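You operate a simulated robot arm through the tools that you are given. There is no shell and no other tool. Be economical: measure what you need, move in short steps, check, and stop when the job is done.

The job below is to be done with a simulated robot arm. You get a single attempt, and the scene is never put back.

Task
Warm vial WJ-2 at 40 C till its dye grains dissolve.
Fine: use the heating block; then turn its dial off, move the vial to pocket A1 of the orange rack and close the block lid; leave the other vial; spill next to nothing.
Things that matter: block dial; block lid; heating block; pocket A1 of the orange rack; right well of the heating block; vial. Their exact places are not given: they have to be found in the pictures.

It is judged by the outcome, as a careful person would: the job done as asked, and still so three seconds after it is handed in. It fails if anything else is knocked over, pushed out of place, dropped, spilled or broken. A push-on lid holds only when it is set on centred and level and pressed home; a screw cap is set on level and turned clockwise until tight.

Robot
A 6-joint arm with a four-finger gripper on a trunk, on a base that drives. Base frame: it is fixed to the floor where the robot stands at the start and does not move with it; the origin is under the middle of the robot, x ahead of it, y to its left, z up. Lengths are in mm, angles in rad, forces in N, time in s.
With the tool pointing down near the work surface it reaches from about 400 to 920 mm from the robot's upright axis, wherever it stands. Its first joint turns from -2.897 to 2.897 rad. Places, roughly: block dial [600, -100, 800]; block lid [700, -200, 900]; heating block [700, -200, 800]; pocket A1 of the orange rack [400, -700, 800]; right well of the heating block [700, -200, 800]. Payload 3.43 kg.
The tool frame sits at the grasp point between the pads (the TCP): z along the fingers, y along the line on which they close. The tips reach 30 mm beyond it. The gripper opens to 120 mm. The gripper's body begins 85 mm behind the TCP.
Orientation is that of the tool frame in the base frame, as a unit quaternion [x, y, z, w]. With the fingers straight down and closing along the base's y, the tool's x points along the base's -x, its y along +y and its z along -z.

Tools
- The arm moves only by the tool play_rows. Its argument "increments" is a list of rows, each a list of 2 entries, a list of its own where there are three numbers: the shift along the tool's x, y, z in units of 100 mm (1.0 is 100 mm), then the turn, a rotation vector about the tool's x, y, z in units of 45 degrees (1.0 is 45 degrees). In form: [[[tx, ty, tz], [wx, wy, wz]], ...]. A call has 1 to 10 rows; each row is the pose to reach, as a shift and turn from the pose commanded when the call began, along the tool's axes at that moment. "hand" is the closure, from 0 (fully open) to 1 (shut), set as the call begins (left out, the last holds). A call with a number of a shift or a turn outside -1 to 1 is refused whole. Rows are played at 5 a second. More than 50 mm and 0.15 rad between two rows, or a gripper value outside its range, and nothing of the call is played. Where a pose cannot be reached the arm comes as near as it can. A force on the tool above 70 N (or 10 N above the force at the start of the call, whichever is more), or a blocked arm, ends the call early, and 0.2 s more pass. Each finger halts on what it meets, pressing with about 23 N; the grip force reading is that of the motor and also rises with nothing between the fingers. The clock runs only during rows and for 0.2 s after the last one: add rows that repeat a pose to give the fingers time. The reply holds the time, the measured pose of the TCP, the force on the tool along the base axes, the opening and the grip force, in the units named above and with some noise, with the torque about the TCP (base axes, N m) and any sound that the robot's microphone picked up.
- Cameras (640 x 400 px; columns grow to the right, rows downward): "scene" is now at [68.9, 183, 1495.1]; the picture's right is [-0.18, -0.98, 0.00], its down [-0.43, 0.08, -0.90] and it looks along [0.88, -0.16, -0.44] (base axes); focal length 230 px, centre (320, 200). "wrist" rides on the gripper at [71, -17, -120] in the tool frame; the picture's right is [0.23, 0.97, 0.00], its down [-0.81, 0.19, -0.55] and it looks along [-0.54, 0.13, 0.83] (tool axes); focal length 275 px, centre (320, 200).
- camera(camera): a new picture of that camera. No time passes.
- slide_trunk(by): slides the trunk up (or, below 0, down) by that many mm; the arm and the scene camera ride with it, the base frame stays. It gives what a move gives, with no picture.
- base_move(legs): drives the robot by 1 to 6 legs, each [ahead, left, turn to the left] in mm, mm and rad, along the robot's own axes; the way and the turn of a leg run together, so that a leg with both is an arc; at most 1500 mm and 3.142 rad a leg. The arm and the cameras ride along, it lands a little off, and it stops where it bumps. It gives what a move gives.
- aim_head(pan, tilt): turns the head with the scene camera to pan (to the left, within 2.094 rad either way) and tilt (down, from -0.506 to 1.204), counted from straight ahead of the robot. It gives what a move gives.
- point_at(camera, pixels): for up to 12 pixels [column, row] of the newest picture of that camera ("zoom" is the newest enlarged one), the place [x, y, z] in the base frame of the surface seen there, good to about 2 mm. No time passes.
- zoom(camera, box): a new picture of the part [left, top, right, bottom] of that camera's present view, enlarged. No time passes.
- hand_in(): hands the job in; it is judged then, once.

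Go step by step. Measure first, check grasps and placings, and put right what went wrong. The budget is 80 turns and 60 pictures, counting those below and the enlarged ones. Unless the task says otherwise, let go and move clear before handing in, and close with one line.

The tools are called after "Call:" as a command line: name --argument value ..., lists and objects as JSON in quotes. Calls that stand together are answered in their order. play_rows: Moves the arm, as the interface text tells. Its arguments: {"type":"object","properties":{"increments":{"type":"array"},"hand":{"type":"number"}},"required":["increments"]} The other tools are called the same way: slide_trunk (by) slides the trunk up or down; base_move (legs) drives the base; aim_head (pan, tilt) turns the head that bears the scene camera; camera (camera) takes a picture; point_at (camera, pixels) gives the place of the surface under pixels of a picture; zoom (camera, box) takes an enlarged picture of a part of a camera's view; hand_in () hands the job in.

At the start:

```text
t: 0.0
tool_pos: [532.3, -3.3, 1127.8]
orientation: [0.0, 1.0, 0.0, 0.0]
ft_force: [-0.3, 0.1, -0.4]
moment: [0.04, 0.02, 0.0]
width: 119.9
finger_force: 0.0
trunk travel left (down, up): [-50.0, 490.0]
robot x, y, heading: [-5.3, 2.2, -0.003]
head pan, tilt: [-2.1, 1.201]
```

scene: 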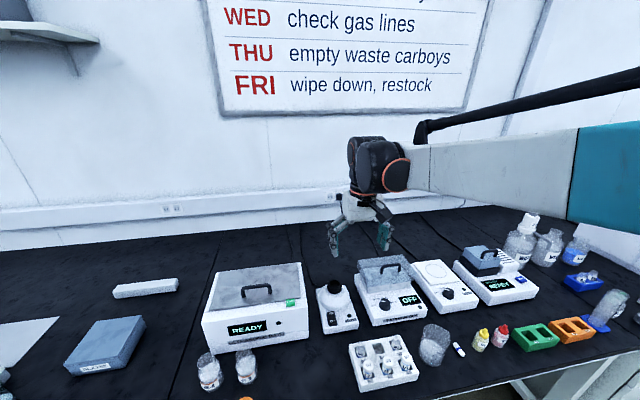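
wrist: 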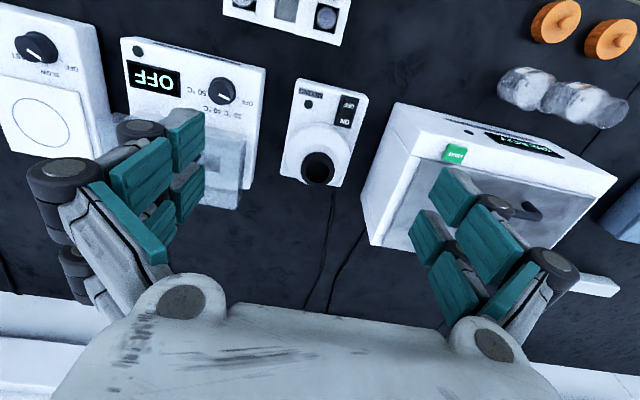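

The scene shows a block with an OFF display and a lid around (385,290), a white rack of vials at (383,365), and the orange rack at (572,328). I'll zoom in to read the details.

Call:
zoom --camera "scene" --box '[330, 240, 450, 315]'

Call:
zoom --camera "scene" --box '[330, 315, 490, 400]'

Call:
zoom --camera "scene" --box '[480, 260, 640, 360]'

```text
5.33 times, centred on (390, 278) of scene
```

zoom: 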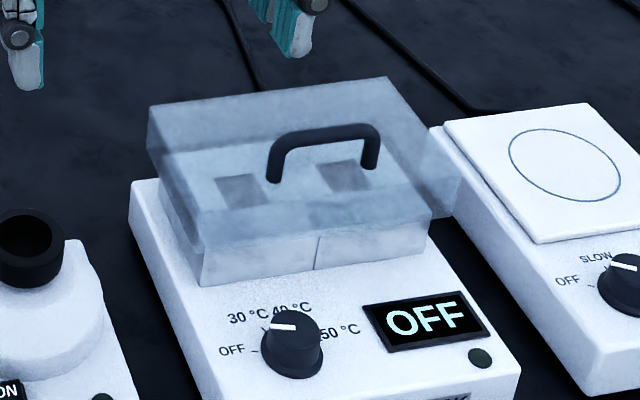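

```text
4.00 times, centred on (410, 358) of scene
```

zoom: 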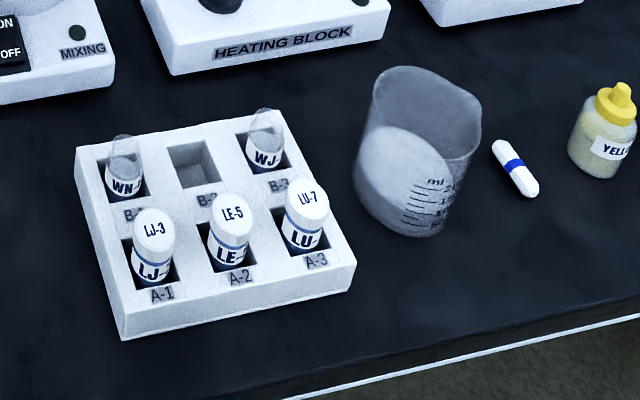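

```text
4.00 times, centred on (560, 310) of scene
```

zoom: 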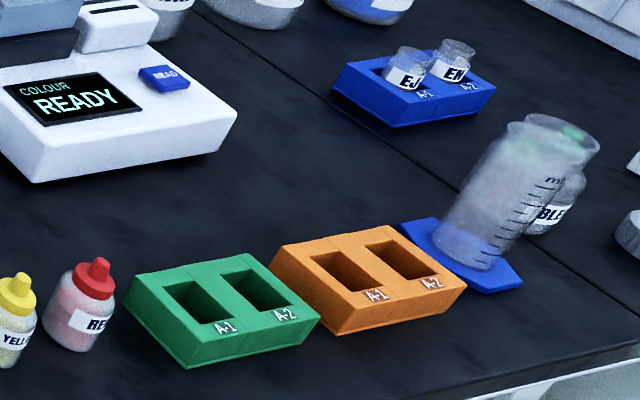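

The vial at B-3 reads "WJ-", and the dial is at OFF. Next I'll measure the key points and take a closer look.

Call:
point_at --camera "scene" --pixels '[[384, 303], [407, 300], [381, 270], [399, 266], [367, 275], [395, 272], [358, 263], [408, 260], [365, 290], [415, 282]]'

Call:
point_at --camera "scene" --pixels '[[396, 348], [397, 354], [361, 355], [379, 357], [350, 351], [386, 345], [361, 398], [418, 380], [432, 345], [568, 327], [573, 333], [548, 322]]'

Call:
zoom --camera "scene" --box '[380, 335, 420, 360]'

Call:
zoom --camera "wrist" --box '[100, 20, 280, 220]'

```text
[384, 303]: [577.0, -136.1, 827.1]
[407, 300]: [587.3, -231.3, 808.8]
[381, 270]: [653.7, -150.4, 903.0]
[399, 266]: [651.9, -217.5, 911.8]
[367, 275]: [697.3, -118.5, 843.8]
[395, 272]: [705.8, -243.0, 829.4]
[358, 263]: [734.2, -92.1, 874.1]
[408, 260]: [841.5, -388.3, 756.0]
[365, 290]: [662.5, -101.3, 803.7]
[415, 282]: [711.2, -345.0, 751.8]
```

```text
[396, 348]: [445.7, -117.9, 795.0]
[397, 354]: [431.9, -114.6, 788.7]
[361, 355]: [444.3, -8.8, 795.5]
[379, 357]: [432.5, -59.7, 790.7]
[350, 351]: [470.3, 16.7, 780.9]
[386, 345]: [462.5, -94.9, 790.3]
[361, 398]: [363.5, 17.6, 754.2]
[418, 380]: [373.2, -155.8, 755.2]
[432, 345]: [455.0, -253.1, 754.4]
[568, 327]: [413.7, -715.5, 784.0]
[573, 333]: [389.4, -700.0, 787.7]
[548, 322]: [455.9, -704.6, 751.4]
```

```text
16.00 times, centred on (400, 348) of scene
```

zoom: 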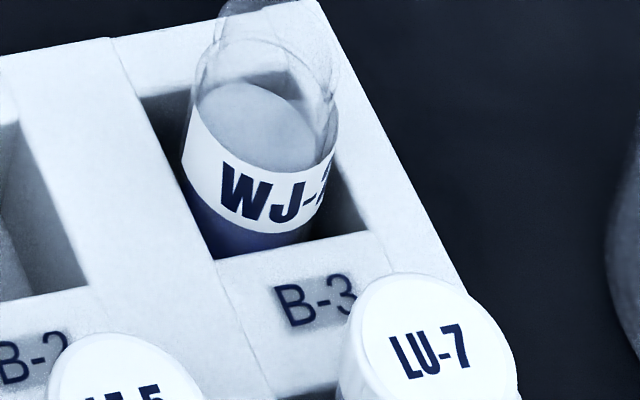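

```text
2.00 times, centred on (190, 120) of wrist
```

zoom: 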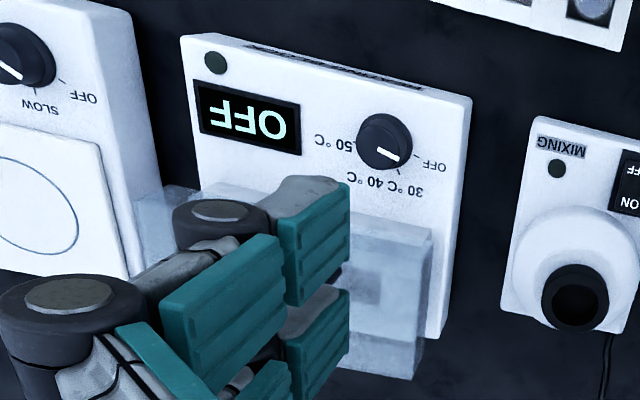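

The vial at B-3 is WJ-2; it is open and holds liquid. I'll zoom again on the lid, dial and handle to get precise points.

Call:
zoom --camera "scene" --box '[350, 250, 430, 300]'

Call:
point_at --camera "zoom" --pixels '[[190, 165], [255, 135], [325, 125], [330, 170], [90, 120], [170, 300], [510, 230], [420, 65], [400, 290], [260, 270], [480, 260], [60, 160]]'

Call:
play_rows --increments '[[[0, -0.4, 0], [0, 0, 0]], [[0, -0.8, 0], [0, 0, 0]], [[0.3, -1, 0], [0, 0, 0]], [[0.6, -1, 0], [0, 0, 0]]]' --hand 0

Call:
camera --camera "wrist"

```text
8.00 times, centred on (390, 275) of scene
```

zoom: 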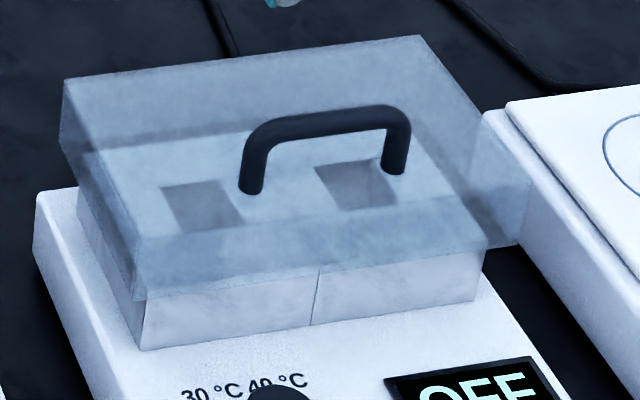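

```text
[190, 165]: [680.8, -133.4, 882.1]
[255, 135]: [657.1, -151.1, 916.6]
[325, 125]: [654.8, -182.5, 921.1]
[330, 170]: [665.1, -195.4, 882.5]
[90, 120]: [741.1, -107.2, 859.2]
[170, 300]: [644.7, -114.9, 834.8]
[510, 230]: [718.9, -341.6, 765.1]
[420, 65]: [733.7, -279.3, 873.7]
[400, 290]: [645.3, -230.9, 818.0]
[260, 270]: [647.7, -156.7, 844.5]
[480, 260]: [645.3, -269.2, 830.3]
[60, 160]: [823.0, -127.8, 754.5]
```

```text
t: 1.2
tool_pos: [505.8, -110.2, 1128.1]
orientation: [0.0, 1.0, 0.0, 0.001]
ft_force: [-0.6, 0.3, -0.3]
moment: [-0.01, 0.05, -0.01]
width: 120.0
finger_force: 0.1
trunk travel left (down, up): [-50.0, 490.0]
robot x, y, heading: [-5.1, 0.8, -0.002]
head pan, tilt: [-2.1, 1.201]
stopped in row 4: the arm was blocked; the commanded pose is now the measured one
```

```text
51 pictures are left
```

wrist: 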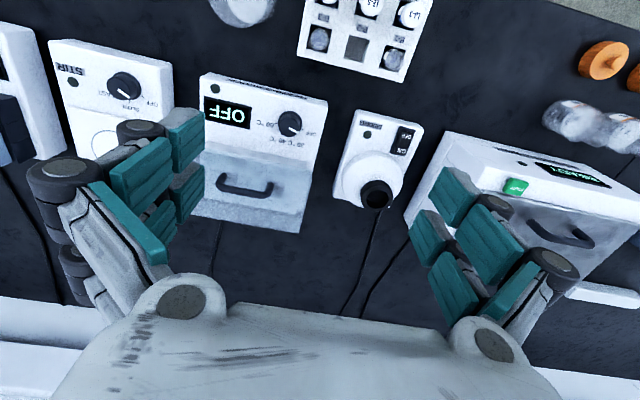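

The lid handle sits near the front edge at x≈655, which suggests a hinge at the back. I'll check this from the wrist view.

Call:
zoom --camera "wrist" --box '[180, 60, 340, 240]'

Call:
point_at --camera "wrist" --pixels '[[219, 179], [246, 191], [269, 187], [290, 122], [312, 170], [300, 232], [195, 215], [208, 150], [310, 190], [255, 222], [205, 200], [302, 216]]'

```text
2.22 times, centred on (260, 150) of wrist
```

zoom: 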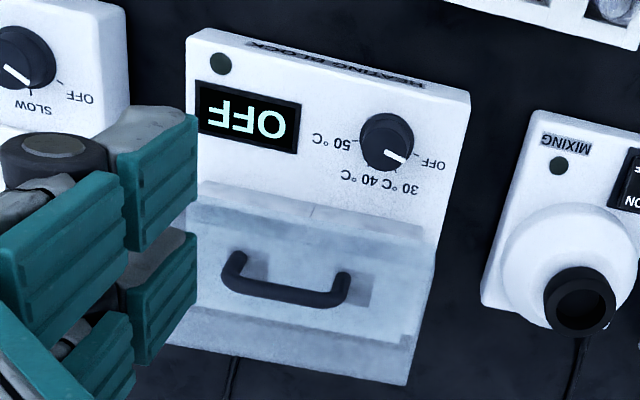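

```text
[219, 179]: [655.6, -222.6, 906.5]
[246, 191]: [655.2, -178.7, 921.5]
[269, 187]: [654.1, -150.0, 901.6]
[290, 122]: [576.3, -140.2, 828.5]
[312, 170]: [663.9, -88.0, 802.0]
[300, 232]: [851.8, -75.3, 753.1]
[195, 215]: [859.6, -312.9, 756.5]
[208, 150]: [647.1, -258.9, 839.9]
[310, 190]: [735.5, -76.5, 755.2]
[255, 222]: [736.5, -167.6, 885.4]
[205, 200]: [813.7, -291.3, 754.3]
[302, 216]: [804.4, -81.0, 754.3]
```

The handle posts are at y≈-150 and -222, x≈655, with the bar top at z≈921 and the lid top at ≈884. I'll turn the tool 90° so it closes along x, and move over the handle.

Call:
play_rows --increments '[[[-0.2, -0.1, 0], [0, 0, 0.16]], [[-0.4, -0.2, 0], [0, 0, 0.33]], [[-0.6, -0.3, 0], [0, 0, 0.5]], [[-0.8, -0.38, 0], [0, 0, 0.67]], [[-0.8, -0.38, 0], [0, 0, 0.84]], [[-0.8, -0.38, 0], [0, 0, 1.0]]]' --hand 0.5

Call:
play_rows --increments '[[[0, 0, 0], [0, 0, 0.16]], [[0, 0, 0], [0, 0, 0.33]], [[0, 0, 0], [0, 0, 0.5]], [[0, 0, 0], [0, 0, 0.67]], [[0, 0, 0], [0, 0, 0.84]], [[0, 0, 0], [0, 0, 1.0]]]'

```text
t: 2.6
tool_pos: [585.1, -151.4, 1129.1]
orientation: [0.384, 0.923, 0.0, 0.0]
ft_force: [0.8, -0.2, 0.7]
moment: [0.01, -0.05, 0.03]
width: 59.9
finger_force: 0.0
trunk travel left (down, up): [-50.0, 490.0]
robot x, y, heading: [-1.3, -0.7, 0.003]
head pan, tilt: [-2.1, 1.201]
```

```text
t: 4.0
tool_pos: [584.3, -147.6, 1128.2]
orientation: [0.708, 0.707, 0.0, 0.0]
ft_force: [0.5, -0.4, 0.7]
moment: [-0.02, 0.01, 0.03]
width: 60.0
finger_force: 0.1
trunk travel left (down, up): [-50.0, 490.0]
robot x, y, heading: [-1.6, -1.1, -0.001]
head pan, tilt: [-2.1, 1.201]
```

The tool now closes along x. I'm moving above the handle and partway down.

Call:
play_rows --increments '[[[-0.2, 0.36, 0], [0, 0, 0]], [[-0.38, 0.71, 0], [0, 0, 0]], [[-0.38, 0.71, 0.45], [0, 0, 0]], [[-0.38, 0.71, 0.9], [0, 0, 0]], [[-0.38, 0.71, 1.0], [0, 0, 0]], [[-0.38, 0.71, 1.0], [0, 0, 0]]]' --hand 0.62

Call:
play_rows --increments '[[[0, 0, 0.3], [0, 0, 0]], [[0, 0, 0.5], [0, 0, 0]], [[0, 0, 0.5], [0, 0, 0]]]'

Call:
zoom --camera "scene" --box '[330, 200, 450, 310]'

Call:
camera --camera "wrist"

```text
t: 5.4
tool_pos: [653.4, -185.9, 1028.1]
orientation: [0.707, 0.707, 0.0, 0.0]
ft_force: [-1.3, -0.3, -0.3]
moment: [-0.03, 0.02, 0.0]
width: 45.6
finger_force: 0.0
trunk travel left (down, up): [-50.0, 490.0]
robot x, y, heading: [-0.4, -2.3, 0.004]
head pan, tilt: [-2.1, 1.201]
```

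```text
t: 6.2
tool_pos: [655.2, -187.5, 977.4]
orientation: [0.707, 0.707, 0.0, 0.0]
ft_force: [0.3, -0.4, -0.6]
moment: [0.01, -0.01, 0.03]
width: 45.5
finger_force: 0.1
trunk travel left (down, up): [-50.0, 490.0]
robot x, y, heading: [0.3, -2.1, 0.003]
head pan, tilt: [-2.1, 1.201]
```

```text
3.64 times, centred on (390, 255) of scene
```

zoom: 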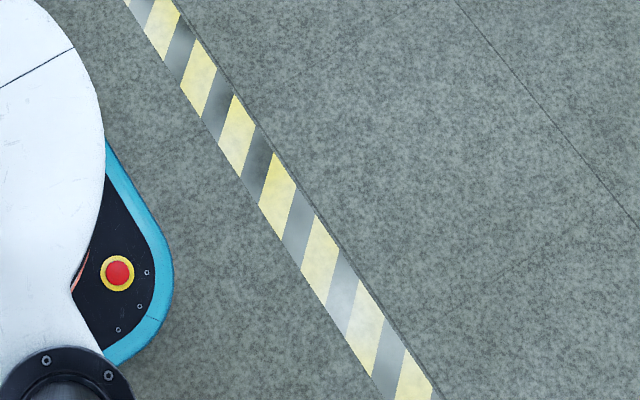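

```text
48 pictures are left
```

wrist: 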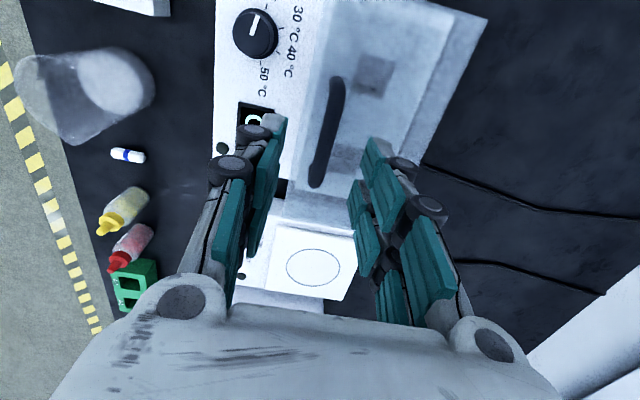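

The head had drifted to pan -2.1. I'll aim it at the block and lower the tool onto the handle.

Call:
aim_head --pan -0.5 --tilt 0.75

Call:
play_rows --increments '[[[0, 0, 0.3], [0, 0, 0]], [[0, 0, 0.58], [0, 0, 0]], [[0, 0, 0.58], [0, 0, 0]]]'

Call:
camera --camera "scene"

Call:
zoom --camera "wrist" --box '[200, 0, 480, 200]'

```text
t: 7.9
tool_pos: [654.9, -186.7, 978.1]
orientation: [0.707, 0.707, 0.0, -0.001]
ft_force: [-0.9, 0.5, 0.0]
moment: [-0.01, -0.01, 0.0]
width: 45.7
finger_force: 0.2
trunk travel left (down, up): [-50.0, 490.0]
robot x, y, heading: [-0.5, 1.5, 0.001]
head pan, tilt: [-0.499, 0.75]
```

```text
t: 8.7
tool_pos: [656.7, -187.9, 920.5]
orientation: [0.707, 0.707, 0.0, 0.0]
ft_force: [0.1, 1.4, -0.3]
moment: [0.03, 0.02, -0.02]
width: 45.7
finger_force: 0.2
trunk travel left (down, up): [-50.0, 490.0]
robot x, y, heading: [-3.0, -1.2, 0.003]
head pan, tilt: [-0.499, 0.75]
```

```text
47 pictures are left
```

scene: 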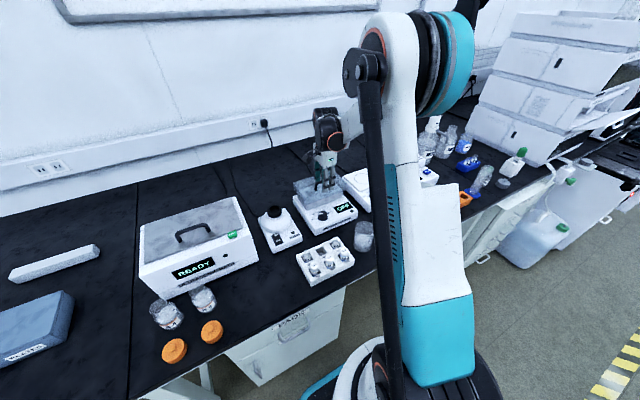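

```text
2.00 times, centred on (340, 100) of wrist
```

zoom: 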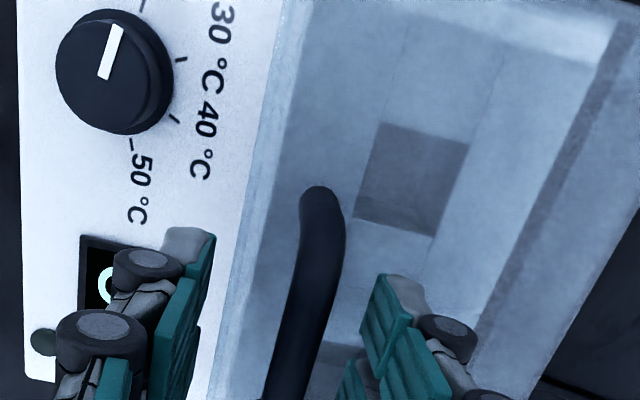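

The fingers straddle the handle bar without contact. I'll close on it, then lift 8 mm as a test.

Call:
play_rows --increments '[[[0, 0, 0.03], [0, 0, 0]], [[0, 0, 0.03], [0, 0, 0]], [[0, 0, 0.03], [0, 0, 0]]]' --hand 1

Call:
play_rows --increments '[[[0, 0, -0.04], [0, 0, 0]], [[0, 0, -0.1], [0, 0, 0]], [[0, 0, -0.1], [0, 0, 0]]]'

Call:
zoom --camera "scene" --box '[270, 140, 390, 240]'

```text
t: 9.5
tool_pos: [660.1, -188.2, 915.6]
orientation: [0.707, 0.707, -0.001, 0.0]
ft_force: [22.5, 0.2, -8.3]
moment: [-0.54, 0.03, -0.01]
width: 10.7
finger_force: 41.7
trunk travel left (down, up): [-50.0, 490.0]
robot x, y, heading: [0.3, -3.0, 0.006]
head pan, tilt: [-0.499, 0.75]
```

```text
t: 10.3
tool_pos: [659.5, -186.4, 923.8]
orientation: [0.707, 0.707, -0.001, 0.0]
ft_force: [36.5, -0.3, -22.8]
moment: [0.28, -0.22, -0.02]
width: 9.8
finger_force: 43.1
trunk travel left (down, up): [-50.0, 490.0]
robot x, y, heading: [0.8, 2.1, -0.001]
head pan, tilt: [-0.499, 0.75]
```

```text
4.00 times, centred on (330, 190) of scene
```

zoom: 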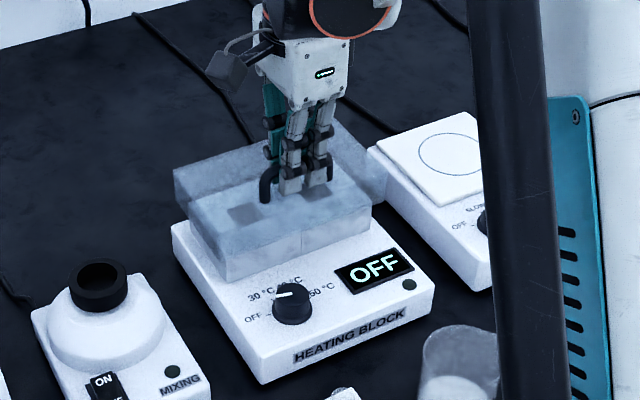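

The force reads +x and -z, which fits a hinge at the back. I'll follow the opening arc in small steps.

Call:
play_rows --increments '[[[0, 0.08, -0.01], [0, 0, 0]], [[0, 0.16, -0.06], [0, 0, 0]], [[0, 0.16, -0.06], [0, 0, 0]]]'

```text
t: 11.1
tool_pos: [668.5, -186.8, 935.9]
orientation: [0.708, 0.707, -0.001, 0.0]
ft_force: [-10.7, 1.8, 8.0]
moment: [0.55, 0.17, 0.15]
width: 9.8
finger_force: 43.4
trunk travel left (down, up): [-50.0, 490.0]
robot x, y, heading: [-1.5, -0.7, -0.001]
head pan, tilt: [-0.499, 0.75]
```

The arc is going as expected. The residual force shows the radius is a little larger than assumed, so I'll continue with corrected steps.

Call:
play_rows --increments '[[[0, 0.07, -0.11], [0, 0, 0]], [[0, 0.14, -0.21], [0, 0, 0]], [[0, 0.14, -0.21], [0, 0, 0]]]'

Call:
zoom --camera "scene" --box '[270, 120, 390, 220]'

```text
t: 11.9
tool_pos: [689.3, -188.8, 951.5]
orientation: [0.707, 0.708, -0.001, 0.0]
ft_force: [16.4, -6.5, -27.1]
moment: [-0.09, -0.06, 0.04]
width: 10.0
finger_force: 43.5
trunk travel left (down, up): [-50.0, 490.0]
robot x, y, heading: [-0.5, -0.6, -0.001]
head pan, tilt: [-0.499, 0.75]
```

```text
4.00 times, centred on (330, 170) of scene
```

zoom: 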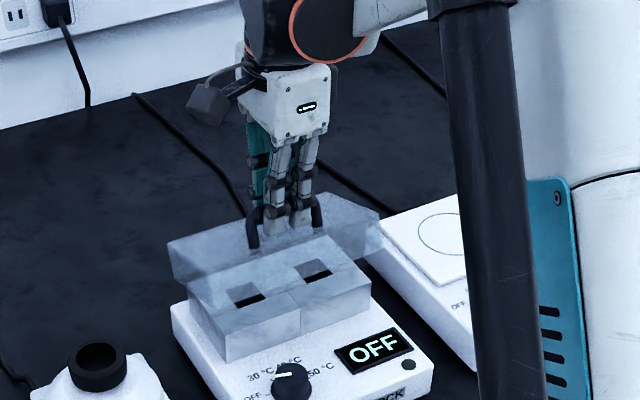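

The lid is swinging up on its rear hinge; the fit gives a hinge at about (755,850) with R≈118. I'll carry on along the arc.

Call:
play_rows --increments '[[[0, 0.14, -0.01], [0, 0, 0]], [[0, 0.25, -0.06], [0, 0, 0]], [[0, 0.36, -0.1], [0, 0, 0]], [[0, 0.48, -0.13], [0, 0, 0]], [[0, 0.48, -0.13], [0, 0, 0]]]'

```text
t: 13.1
tool_pos: [733.0, -187.6, 966.8]
orientation: [0.708, 0.706, 0.0, 0.001]
ft_force: [-1.0, -10.6, 0.1]
moment: [-0.24, 0.03, 0.11]
width: 9.5
finger_force: 42.6
trunk travel left (down, up): [-50.0, 490.0]
robot x, y, heading: [-1.2, -1.8, -0.001]
head pan, tilt: [-0.499, 0.75]
```

The residual force is nearly zero, so the arc model is right. I'll continue past vertical.

Call:
play_rows --increments '[[[0, 0.12, -0.02], [0, 0, 0]], [[0, 0.24, -0.02], [0, 0, 0]], [[0, 0.37, -0.01], [0, 0, 0]], [[0, 0.49, 0.02], [0, 0, 0]], [[0, 0.61, 0.05], [0, 0, 0]], [[0, 0.72, 0.1], [0, 0, 0]], [[0, 0.72, 0.1], [0, 0, 0]]]'

Call:
zoom --camera "scene" --box '[270, 100, 390, 220]'

```text
t: 14.7
tool_pos: [805.2, -185.9, 956.8]
orientation: [0.707, 0.707, 0.0, 0.001]
ft_force: [-1.4, -4.9, -3.9]
moment: [0.07, -0.05, 0.05]
width: 9.8
finger_force: 43.5
trunk travel left (down, up): [-50.0, 490.0]
robot x, y, heading: [-0.1, -0.0, 0.001]
head pan, tilt: [-0.499, 0.75]
```

```text
3.33 times, centred on (330, 160) of scene
```

zoom: 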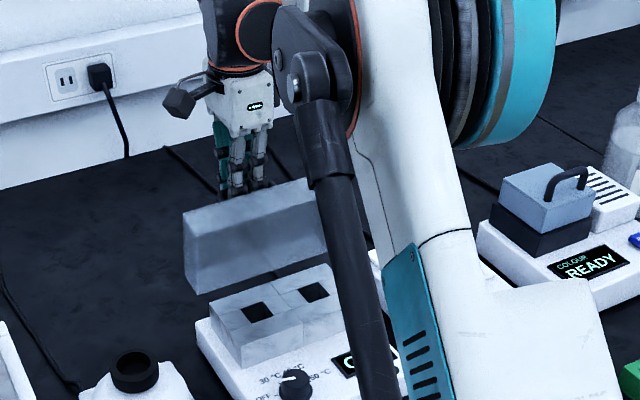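

The lid is about 80° open. I'll push it past vertical in steps, watching for the stop.

Call:
play_rows --increments '[[[0, 0.08, 0.04], [0, 0, 0]], [[0, 0.16, 0.095], [0, 0, 0]], [[0, 0.23, 0.15], [0, 0, 0]], [[0, 0.29, 0.2], [0, 0, 0]], [[0, 0.29, 0.2], [0, 0, 0]]]'

```text
t: 15.9
tool_pos: [834.6, -187.6, 935.3]
orientation: [0.707, 0.707, 0.0, -0.001]
ft_force: [-30.3, 1.6, -27.2]
moment: [0.05, 0.25, 0.04]
width: 9.9
finger_force: 43.4
trunk travel left (down, up): [-50.0, 490.0]
robot x, y, heading: [-1.1, -0.0, 0.002]
head pan, tilt: [-0.499, 0.75]
```

The lid is at about 98° and the load is only radial. I'll go a little further with a slightly smaller radius.

Call:
play_rows --increments '[[[0, 0.03, 0.08], [0, 0, 0]], [[0, 0.07, 0.17], [0, 0, 0]], [[0, 0.07, 0.17], [0, 0, 0]]]'

Call:
camera --camera "wrist"

Call:
zoom --camera "scene" --box '[270, 100, 390, 220]'

```text
t: 16.7
tool_pos: [836.3, -186.9, 923.8]
orientation: [0.708, 0.706, -0.001, -0.001]
ft_force: [-44.9, -0.1, 10.1]
moment: [-0.44, 0.11, 0.07]
width: 10.0
finger_force: 43.2
trunk travel left (down, up): [-50.0, 490.0]
robot x, y, heading: [1.9, -2.1, -0.004]
head pan, tilt: [-0.499, 0.75]
```

```text
42 pictures are left
```

wrist: 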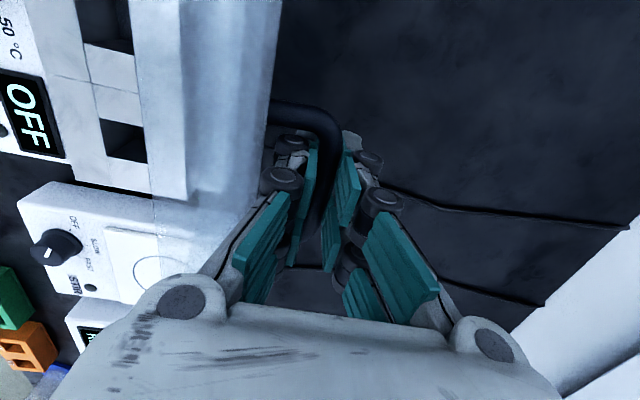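

```text
3.33 times, centred on (330, 160) of scene
```

zoom: 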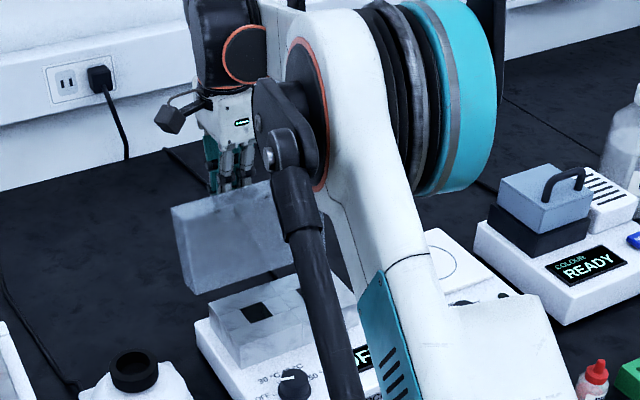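

The -x force shows the lid has reached its stop at about 105°. I'll ease off, release with a small opening, and check that it stays.

Call:
play_rows --increments '[[[0, -0.05, -0.01], [0, 0, 0]], [[0, -0.05, -0.01], [0, 0, 0]]]'

Call:
play_rows --increments '[[[0, 0, 0], [0, 0, 0]], [[0, 0, 0], [0, 0, 0]]]' --hand 0.8

Call:
camera --camera "wrist"

```text
t: 17.3
tool_pos: [835.7, -186.1, 922.3]
orientation: [0.707, 0.707, 0.001, 0.001]
ft_force: [-12.4, -5.2, 9.1]
moment: [-0.12, 0.02, 0.05]
width: 11.3
finger_force: 43.0
trunk travel left (down, up): [-50.0, 490.0]
robot x, y, heading: [1.6, -0.7, -0.001]
head pan, tilt: [-0.499, 0.75]
```

```text
t: 17.9
tool_pos: [837.2, -185.6, 922.5]
orientation: [0.707, 0.707, 0.0, 0.0]
ft_force: [0.1, 0.6, 0.7]
moment: [0.0, 0.01, -0.02]
width: 23.6
finger_force: 0.0
trunk travel left (down, up): [-50.0, 490.0]
robot x, y, heading: [2.5, 1.7, 0.001]
head pan, tilt: [-0.499, 0.75]
```

```text
40 pictures are left
```

wrist: 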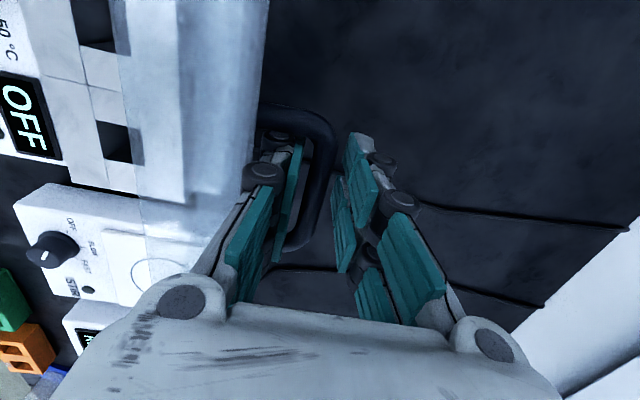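

The lid stays against its stop with no force. I'll rise straight up and clear of it.

Call:
play_rows --increments '[[[0, 0, -0.2], [0, 0, 0]], [[0, 0, -0.4], [0, 0, 0]], [[0, 0, -0.6], [0, 0, 0]], [[0, 0, -1.0], [0, 0, 0]]]'

Call:
play_rows --increments '[[[0, 0, -0.4], [0, 0, 0]], [[0, -0.4, -0.5], [0, 0, 0]], [[0, -0.8, -0.5], [0, 0, 0]]]'

Call:
zoom --camera "scene" --box '[260, 120, 400, 250]'

```text
t: 18.9
tool_pos: [837.3, -187.2, 1022.6]
orientation: [0.707, 0.707, 0.0, -0.001]
ft_force: [0.3, 0.7, -0.1]
moment: [-0.01, 0.01, 0.02]
width: 24.0
finger_force: 0.0
trunk travel left (down, up): [-50.0, 490.0]
robot x, y, heading: [-1.8, -2.8, 0.002]
head pan, tilt: [-0.499, 0.75]
```

```text
t: 19.7
tool_pos: [755.1, -187.0, 1071.0]
orientation: [0.707, 0.707, 0.0, -0.001]
ft_force: [-0.1, 0.2, -0.8]
moment: [-0.03, 0.0, 0.0]
width: 24.0
finger_force: 0.0
trunk travel left (down, up): [-50.0, 490.0]
robot x, y, heading: [0.9, -2.6, -0.001]
head pan, tilt: [-0.499, 0.75]
```

```text
3.08 times, centred on (330, 185) of scene
```

zoom: 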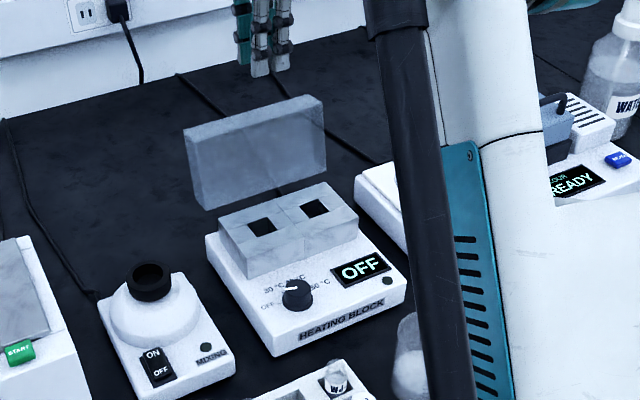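

The lid stands open by itself. I'll measure the wells, dial ticks and pocket positions.

Call:
point_at --camera "zoom" --pixels '[[313, 198], [298, 206], [312, 218], [329, 208], [262, 216], [282, 227], [292, 215], [292, 203], [296, 285], [288, 287], [262, 306], [306, 312]]'

Call:
zoom --camera "scene" --box '[310, 200, 350, 225]'

Call:
point_at --camera "zoom" --pixels '[[200, 180], [320, 150]]'

Call:
zoom --camera "scene" --box '[290, 235, 370, 290]'

```text
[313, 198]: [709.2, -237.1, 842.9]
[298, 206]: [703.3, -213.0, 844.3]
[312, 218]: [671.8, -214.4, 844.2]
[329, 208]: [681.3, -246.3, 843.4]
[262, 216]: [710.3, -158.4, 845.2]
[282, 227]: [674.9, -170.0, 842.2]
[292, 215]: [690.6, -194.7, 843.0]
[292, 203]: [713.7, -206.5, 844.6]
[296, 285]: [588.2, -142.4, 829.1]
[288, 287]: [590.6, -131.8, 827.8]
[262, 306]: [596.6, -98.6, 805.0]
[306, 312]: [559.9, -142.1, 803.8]
```

```text
16.00 times, centred on (330, 212) of scene
```

zoom: 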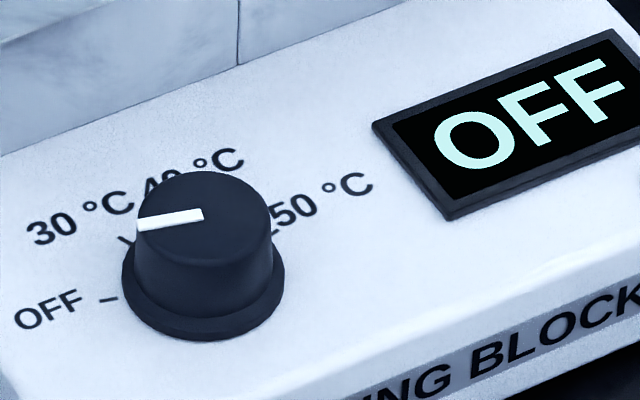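

```text
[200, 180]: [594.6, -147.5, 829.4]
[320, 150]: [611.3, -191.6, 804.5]
```

```text
7.27 times, centred on (330, 262) of scene
```

zoom: 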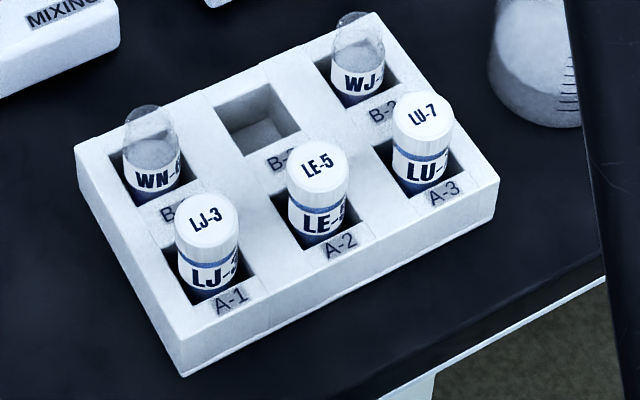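

The right well is centred near (691,-229) with its rim at z=844. Now I'll measure the vial from this zoom, then the dial ticks.

Call:
point_at --camera "zoom" --pixels '[[355, 15], [337, 50], [384, 48], [357, 85], [365, 102], [335, 92], [396, 80], [370, 18], [250, 90], [420, 100], [150, 112], [300, 45]]'

Call:
zoom --camera "scene" --box '[310, 200, 350, 225]'

Call:
point_at --camera "zoom" --pixels '[[143, 223], [198, 215], [108, 300], [124, 240], [272, 238], [205, 180], [160, 240], [255, 210], [205, 260], [283, 270], [128, 290]]'

Call:
zoom --camera "scene" --box '[320, 232, 360, 260]'

```text
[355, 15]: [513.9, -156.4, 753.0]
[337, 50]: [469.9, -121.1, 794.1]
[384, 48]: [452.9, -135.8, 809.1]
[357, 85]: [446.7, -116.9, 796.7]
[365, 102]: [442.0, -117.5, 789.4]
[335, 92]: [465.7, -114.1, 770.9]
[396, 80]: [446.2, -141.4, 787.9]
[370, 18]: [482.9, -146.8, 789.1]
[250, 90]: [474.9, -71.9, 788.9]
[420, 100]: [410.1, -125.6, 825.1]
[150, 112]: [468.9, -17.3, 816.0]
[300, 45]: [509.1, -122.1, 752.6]
```

```text
16.00 times, centred on (330, 212) of scene
```

zoom: 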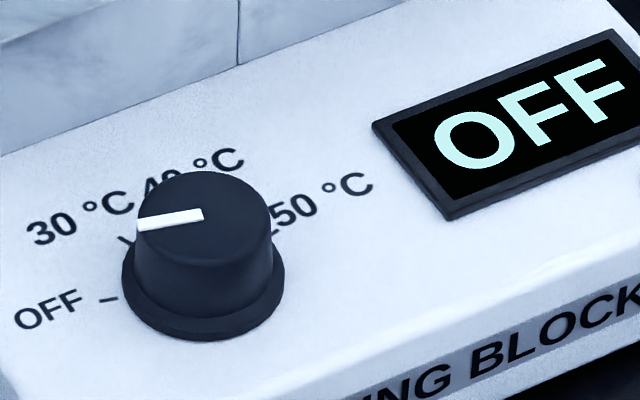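

```text
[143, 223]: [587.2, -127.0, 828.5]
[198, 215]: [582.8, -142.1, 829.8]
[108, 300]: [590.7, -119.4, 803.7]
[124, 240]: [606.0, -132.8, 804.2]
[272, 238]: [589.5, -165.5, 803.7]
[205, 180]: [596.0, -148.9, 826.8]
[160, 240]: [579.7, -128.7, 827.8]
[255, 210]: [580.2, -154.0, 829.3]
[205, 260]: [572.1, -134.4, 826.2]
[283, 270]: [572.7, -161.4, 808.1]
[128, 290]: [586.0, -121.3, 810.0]
```

```text
14.29 times, centred on (340, 246) of scene
```

zoom: 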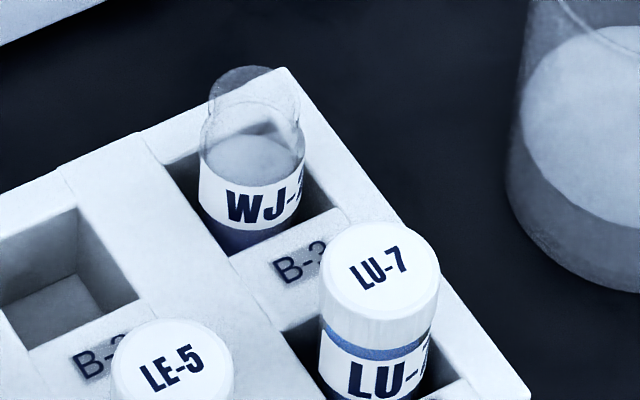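

The dial centre is (583,-142). OFF is at about 19° and the target 40 tick at about 116°, both from +y towards +x, so the turn is about 97° clockwise. I'll return the tool to its original yaw and go over the rack to look down on WJ-2.

Call:
play_rows --increments '[[[0.05, -0.2, 0], [0, 0, -0.16]], [[0.1, -0.4, 0], [0, 0, -0.33]], [[0.2, -0.6, 0], [0, 0, -0.5]], [[0.3, -0.8, 0], [0, 0, -0.67]], [[0.4, -1.0, 0], [0, 0, -0.84]], [[0.6, -1.0, 0], [0, 0, -1.0]]]' --hand 0.4

Call:
play_rows --increments '[[[0, 0, 0.15], [0, 0, -0.16]], [[0, 0, 0.3], [0, 0, -0.33]], [[0, 0, 0.45], [0, 0, -0.5]], [[0, 0, 0.6], [0, 0, -0.67]], [[0, 0, 0.75], [0, 0, -0.84]], [[0, 0, 0.9], [0, 0, -1.0]]]'

Call:
play_rows --increments '[[[0.4, 0, 0], [0, 0, 0]], [[0.8, 0, 0], [0, 0, 0]], [[1.0, 0, 0.1], [0, 0, 0]], [[1.0, 0, 0.1], [0, 0, 0]]]'

```text
t: 21.1
tool_pos: [654.7, -125.5, 1072.6]
orientation: [0.382, 0.924, 0.0, 0.0]
ft_force: [-0.6, 0.7, 0.6]
moment: [0.01, -0.02, 0.03]
width: 72.2
finger_force: 0.0
trunk travel left (down, up): [-50.0, 490.0]
robot x, y, heading: [5.0, 0.0, 0.003]
head pan, tilt: [-0.499, 0.75]
```

```text
t: 22.5
tool_pos: [656.8, -126.1, 981.8]
orientation: [-0.001, 1.0, 0.0, 0.0]
ft_force: [0.5, -0.4, -0.5]
moment: [0.0, 0.0, 0.02]
width: 71.8
finger_force: 0.0
trunk travel left (down, up): [-50.0, 490.0]
robot x, y, heading: [1.1, 0.8, -0.001]
head pan, tilt: [-0.499, 0.75]
```

```text
t: 23.5
tool_pos: [556.1, -126.6, 970.7]
orientation: [0.0, 1.0, 0.0, 0.0]
ft_force: [-0.2, 1.0, -0.4]
moment: [0.02, 0.03, 0.01]
width: 72.0
finger_force: 0.0
trunk travel left (down, up): [-50.0, 490.0]
robot x, y, heading: [0.9, 1.6, 0.003]
head pan, tilt: [-0.499, 0.75]
```

Yaw is back to 0 and all is clear. I'll move in to x≈470 and look.

Call:
play_rows --increments '[[[0.3, 0, 0.2], [0, 0, 0]], [[0.6, 0, 0.4], [0, 0, 0]], [[0.86, 0.04, 0.5], [0, 0, 0]], [[0.86, 0.04, 0.5], [0, 0, 0]]]'

Call:
camera --camera "wrist"

Call:
camera --camera "scene"

```text
t: 24.5
tool_pos: [470.3, -123.2, 922.1]
orientation: [0.0, 1.0, 0.0, 0.0]
ft_force: [0.0, 0.1, -0.7]
moment: [0.01, -0.04, -0.03]
width: 72.1
finger_force: 0.0
trunk travel left (down, up): [-50.0, 490.0]
robot x, y, heading: [-1.2, 2.3, 0.001]
head pan, tilt: [-0.499, 0.75]
```

```text
34 pictures are left
```

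wrist: 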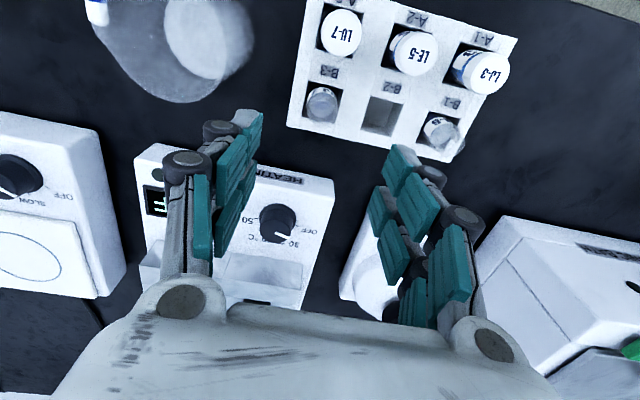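

```text
33 pictures are left
```

scene: 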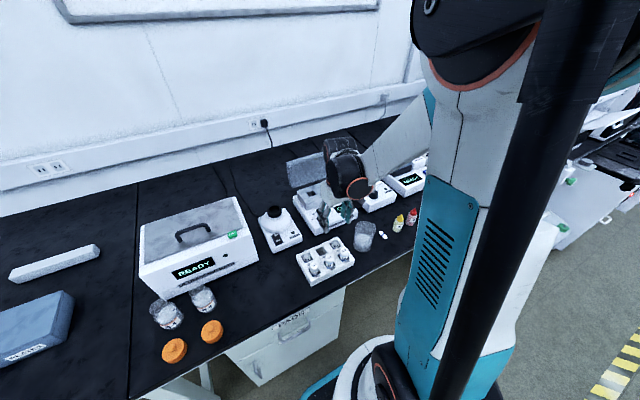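

In the wrist view WJ-2 in B-3 is at (322,103), with its finger clearance visible. I'll zoom in and measure it.

Call:
zoom --camera "wrist" --box '[280, 60, 370, 140]'

Call:
point_at --camera "wrist" --pixels '[[322, 86], [339, 102], [322, 119], [306, 102], [322, 103], [311, 88], [341, 92], [338, 123], [306, 117], [290, 123], [362, 114], [322, 130]]'

```text
5.00 times, centred on (325, 100) of wrist
```

zoom: 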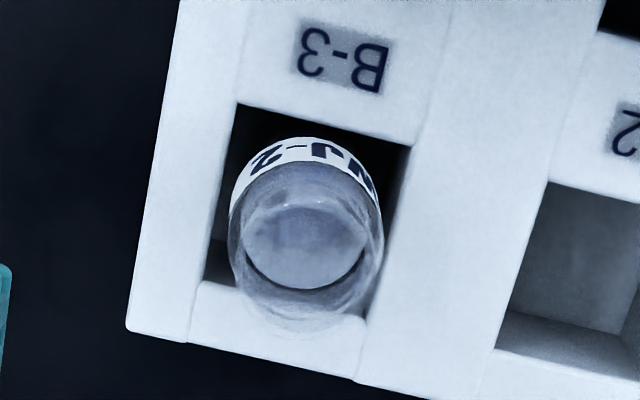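

```text
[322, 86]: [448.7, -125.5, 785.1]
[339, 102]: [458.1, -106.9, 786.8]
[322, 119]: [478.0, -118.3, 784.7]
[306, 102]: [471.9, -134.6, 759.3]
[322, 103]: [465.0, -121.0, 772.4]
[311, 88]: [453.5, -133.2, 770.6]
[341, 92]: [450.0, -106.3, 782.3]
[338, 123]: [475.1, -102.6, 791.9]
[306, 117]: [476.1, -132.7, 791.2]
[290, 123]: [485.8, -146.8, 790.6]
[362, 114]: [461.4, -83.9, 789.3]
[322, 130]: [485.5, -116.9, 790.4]
```

WJ-2's axis is near (458,-122), the rack top at 790 and the rim at about 817. I'll descend until the tips are about 4 mm above the rack, staying clear.

Call:
play_rows --increments '[[[0.12, 0.01, 0], [0, 0, 0]], [[0.12, 0.01, 0.35], [0, 0, 0]], [[0.12, 0.01, 0.7], [0, 0, 0]], [[0.12, 0.01, 0.85], [0, 0, 0]], [[0.12, 0.01, 0.97], [0, 0, 0]], [[0.12, 0.01, 0.97], [0, 0, 0]]]'

Call:
zoom --camera "scene" --box '[280, 200, 400, 300]'

Call:
zoom --camera "wrist" --box '[200, 60, 480, 260]'

```text
t: 25.9
tool_pos: [457.9, -121.7, 825.4]
orientation: [0.0, 1.0, 0.0, 0.0]
ft_force: [0.2, 0.2, -0.3]
moment: [-0.02, 0.01, 0.01]
width: 72.1
finger_force: 0.0
trunk travel left (down, up): [-50.0, 490.0]
robot x, y, heading: [3.6, 0.2, 0.004]
head pan, tilt: [-0.499, 0.75]
```

```text
4.00 times, centred on (340, 250) of scene
```

zoom: 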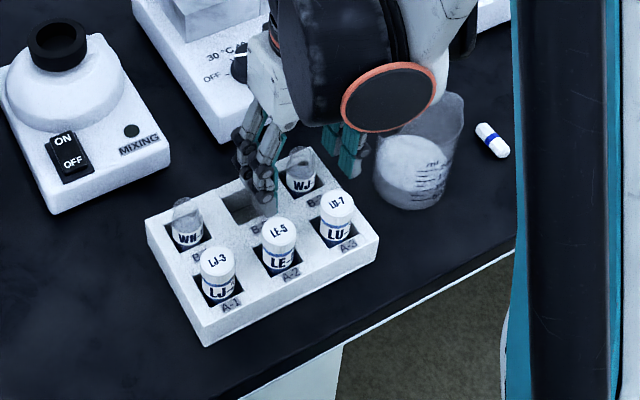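

```text
2.00 times, centred on (340, 160) of wrist
```

zoom: 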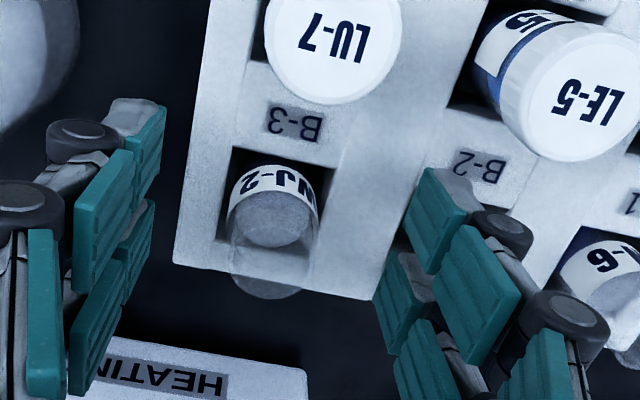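

The vial sits centred between the fingers; the expected axis is at (280,208) in the zoom. I'll close gently in two stages.

Call:
play_rows --increments '[[[0, 0, 0], [0, 0, 0]], [[0, 0, 0], [0, 0, 0]]]' --hand 0.73

Call:
play_rows --increments '[[[0, 0, 0], [0, 0, 0]], [[0, 0, 0], [0, 0, 0]], [[0, 0, 0], [0, 0, 0]]]' --hand 0.82

```text
t: 26.5
tool_pos: [459.3, -122.4, 824.1]
orientation: [0.0, 1.0, 0.0, 0.0]
ft_force: [0.0, 0.3, -0.7]
moment: [0.0, 0.0, 0.0]
width: 32.6
finger_force: 0.0
trunk travel left (down, up): [-50.0, 490.0]
robot x, y, heading: [-0.8, 3.5, -0.001]
head pan, tilt: [-0.499, 0.75]
```

```text
t: 27.3
tool_pos: [457.7, -121.9, 824.2]
orientation: [0.0, 1.0, 0.0, 0.0]
ft_force: [0.4, 0.1, -0.3]
moment: [0.0, 0.0, 0.0]
width: 23.7
finger_force: 22.9
trunk travel left (down, up): [-50.0, 490.0]
robot x, y, heading: [0.6, -0.1, 0.005]
head pan, tilt: [-0.499, 0.75]
```

I have a grip on the vial, 23.7 mm wide at 23 N. I'll lift slowly and check.

Call:
play_rows --increments '[[[0, 0, -0.05], [0, 0, 0]], [[0, 0, -0.15], [0, 0, 0]], [[0, 0, -0.3], [0, 0, 0]], [[0, 0, -0.45], [0, 0, 0]], [[0, 0, -0.6], [0, 0, 0]], [[0, 0, -0.7], [0, 0, 0]], [[0, 0, -0.75], [0, 0, 0]]]' --hand 0.9

Call:
zoom --camera "scene" --box '[280, 180, 400, 280]'

Call:
zoom --camera "wrist" --box '[200, 60, 480, 260]'

```text
t: 28.9
tool_pos: [457.9, -120.6, 899.5]
orientation: [-0.001, 1.0, 0.0, 0.0]
ft_force: [-0.1, -0.3, -0.2]
moment: [0.02, 0.0, -0.01]
width: 23.4
finger_force: 22.9
trunk travel left (down, up): [-50.0, 490.0]
robot x, y, heading: [0.5, -3.7, -0.002]
head pan, tilt: [-0.499, 0.75]
```

```text
4.00 times, centred on (340, 230) of scene
```

zoom: 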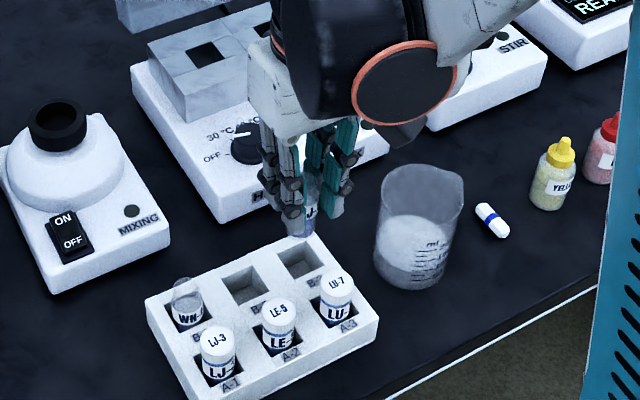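

```text
2.00 times, centred on (340, 160) of wrist
```

zoom: 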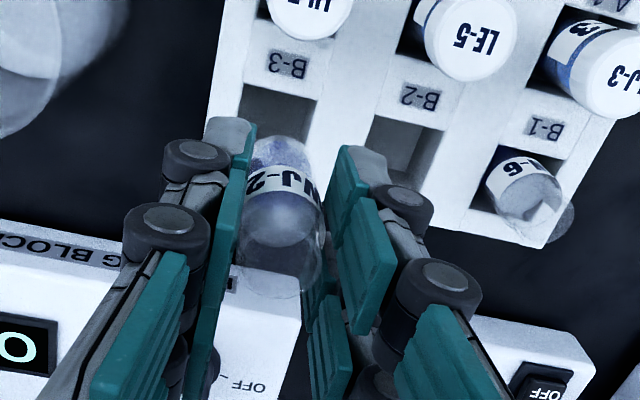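

WJ-2 is lifted cleanly and upright. I'll measure the pocket floor to learn how far the vial bottom sits below the TCP.

Call:
point_at --camera "zoom" --pixels '[[265, 122], [270, 105], [390, 140], [395, 165], [280, 150], [285, 180], [285, 290], [260, 250]]'

Call:
zoom --camera "scene" --box '[320, 215, 352, 245]'

Call:
point_at --camera "zoom" --pixels '[[310, 290], [330, 230], [310, 260], [310, 320], [320, 200]]'

```text
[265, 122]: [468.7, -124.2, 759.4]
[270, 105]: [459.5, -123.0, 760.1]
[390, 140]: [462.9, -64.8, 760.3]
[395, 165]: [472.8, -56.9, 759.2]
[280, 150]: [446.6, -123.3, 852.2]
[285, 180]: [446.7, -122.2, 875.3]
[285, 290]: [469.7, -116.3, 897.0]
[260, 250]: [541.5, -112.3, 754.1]
```

```text
13.33 times, centred on (336, 230) of scene
```

zoom: 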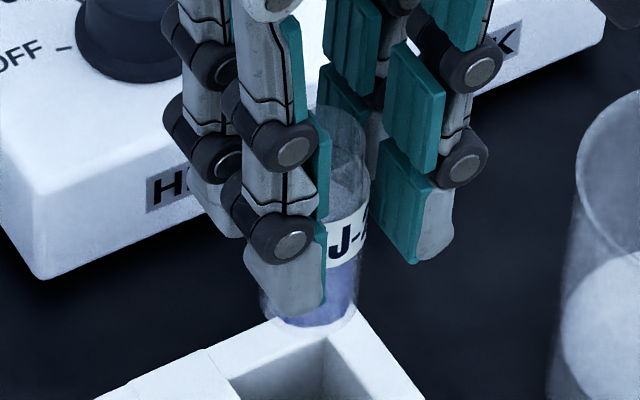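

```text
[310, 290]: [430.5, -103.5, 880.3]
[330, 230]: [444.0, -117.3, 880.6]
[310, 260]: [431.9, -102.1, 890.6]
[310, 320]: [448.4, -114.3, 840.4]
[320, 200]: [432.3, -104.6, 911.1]
```

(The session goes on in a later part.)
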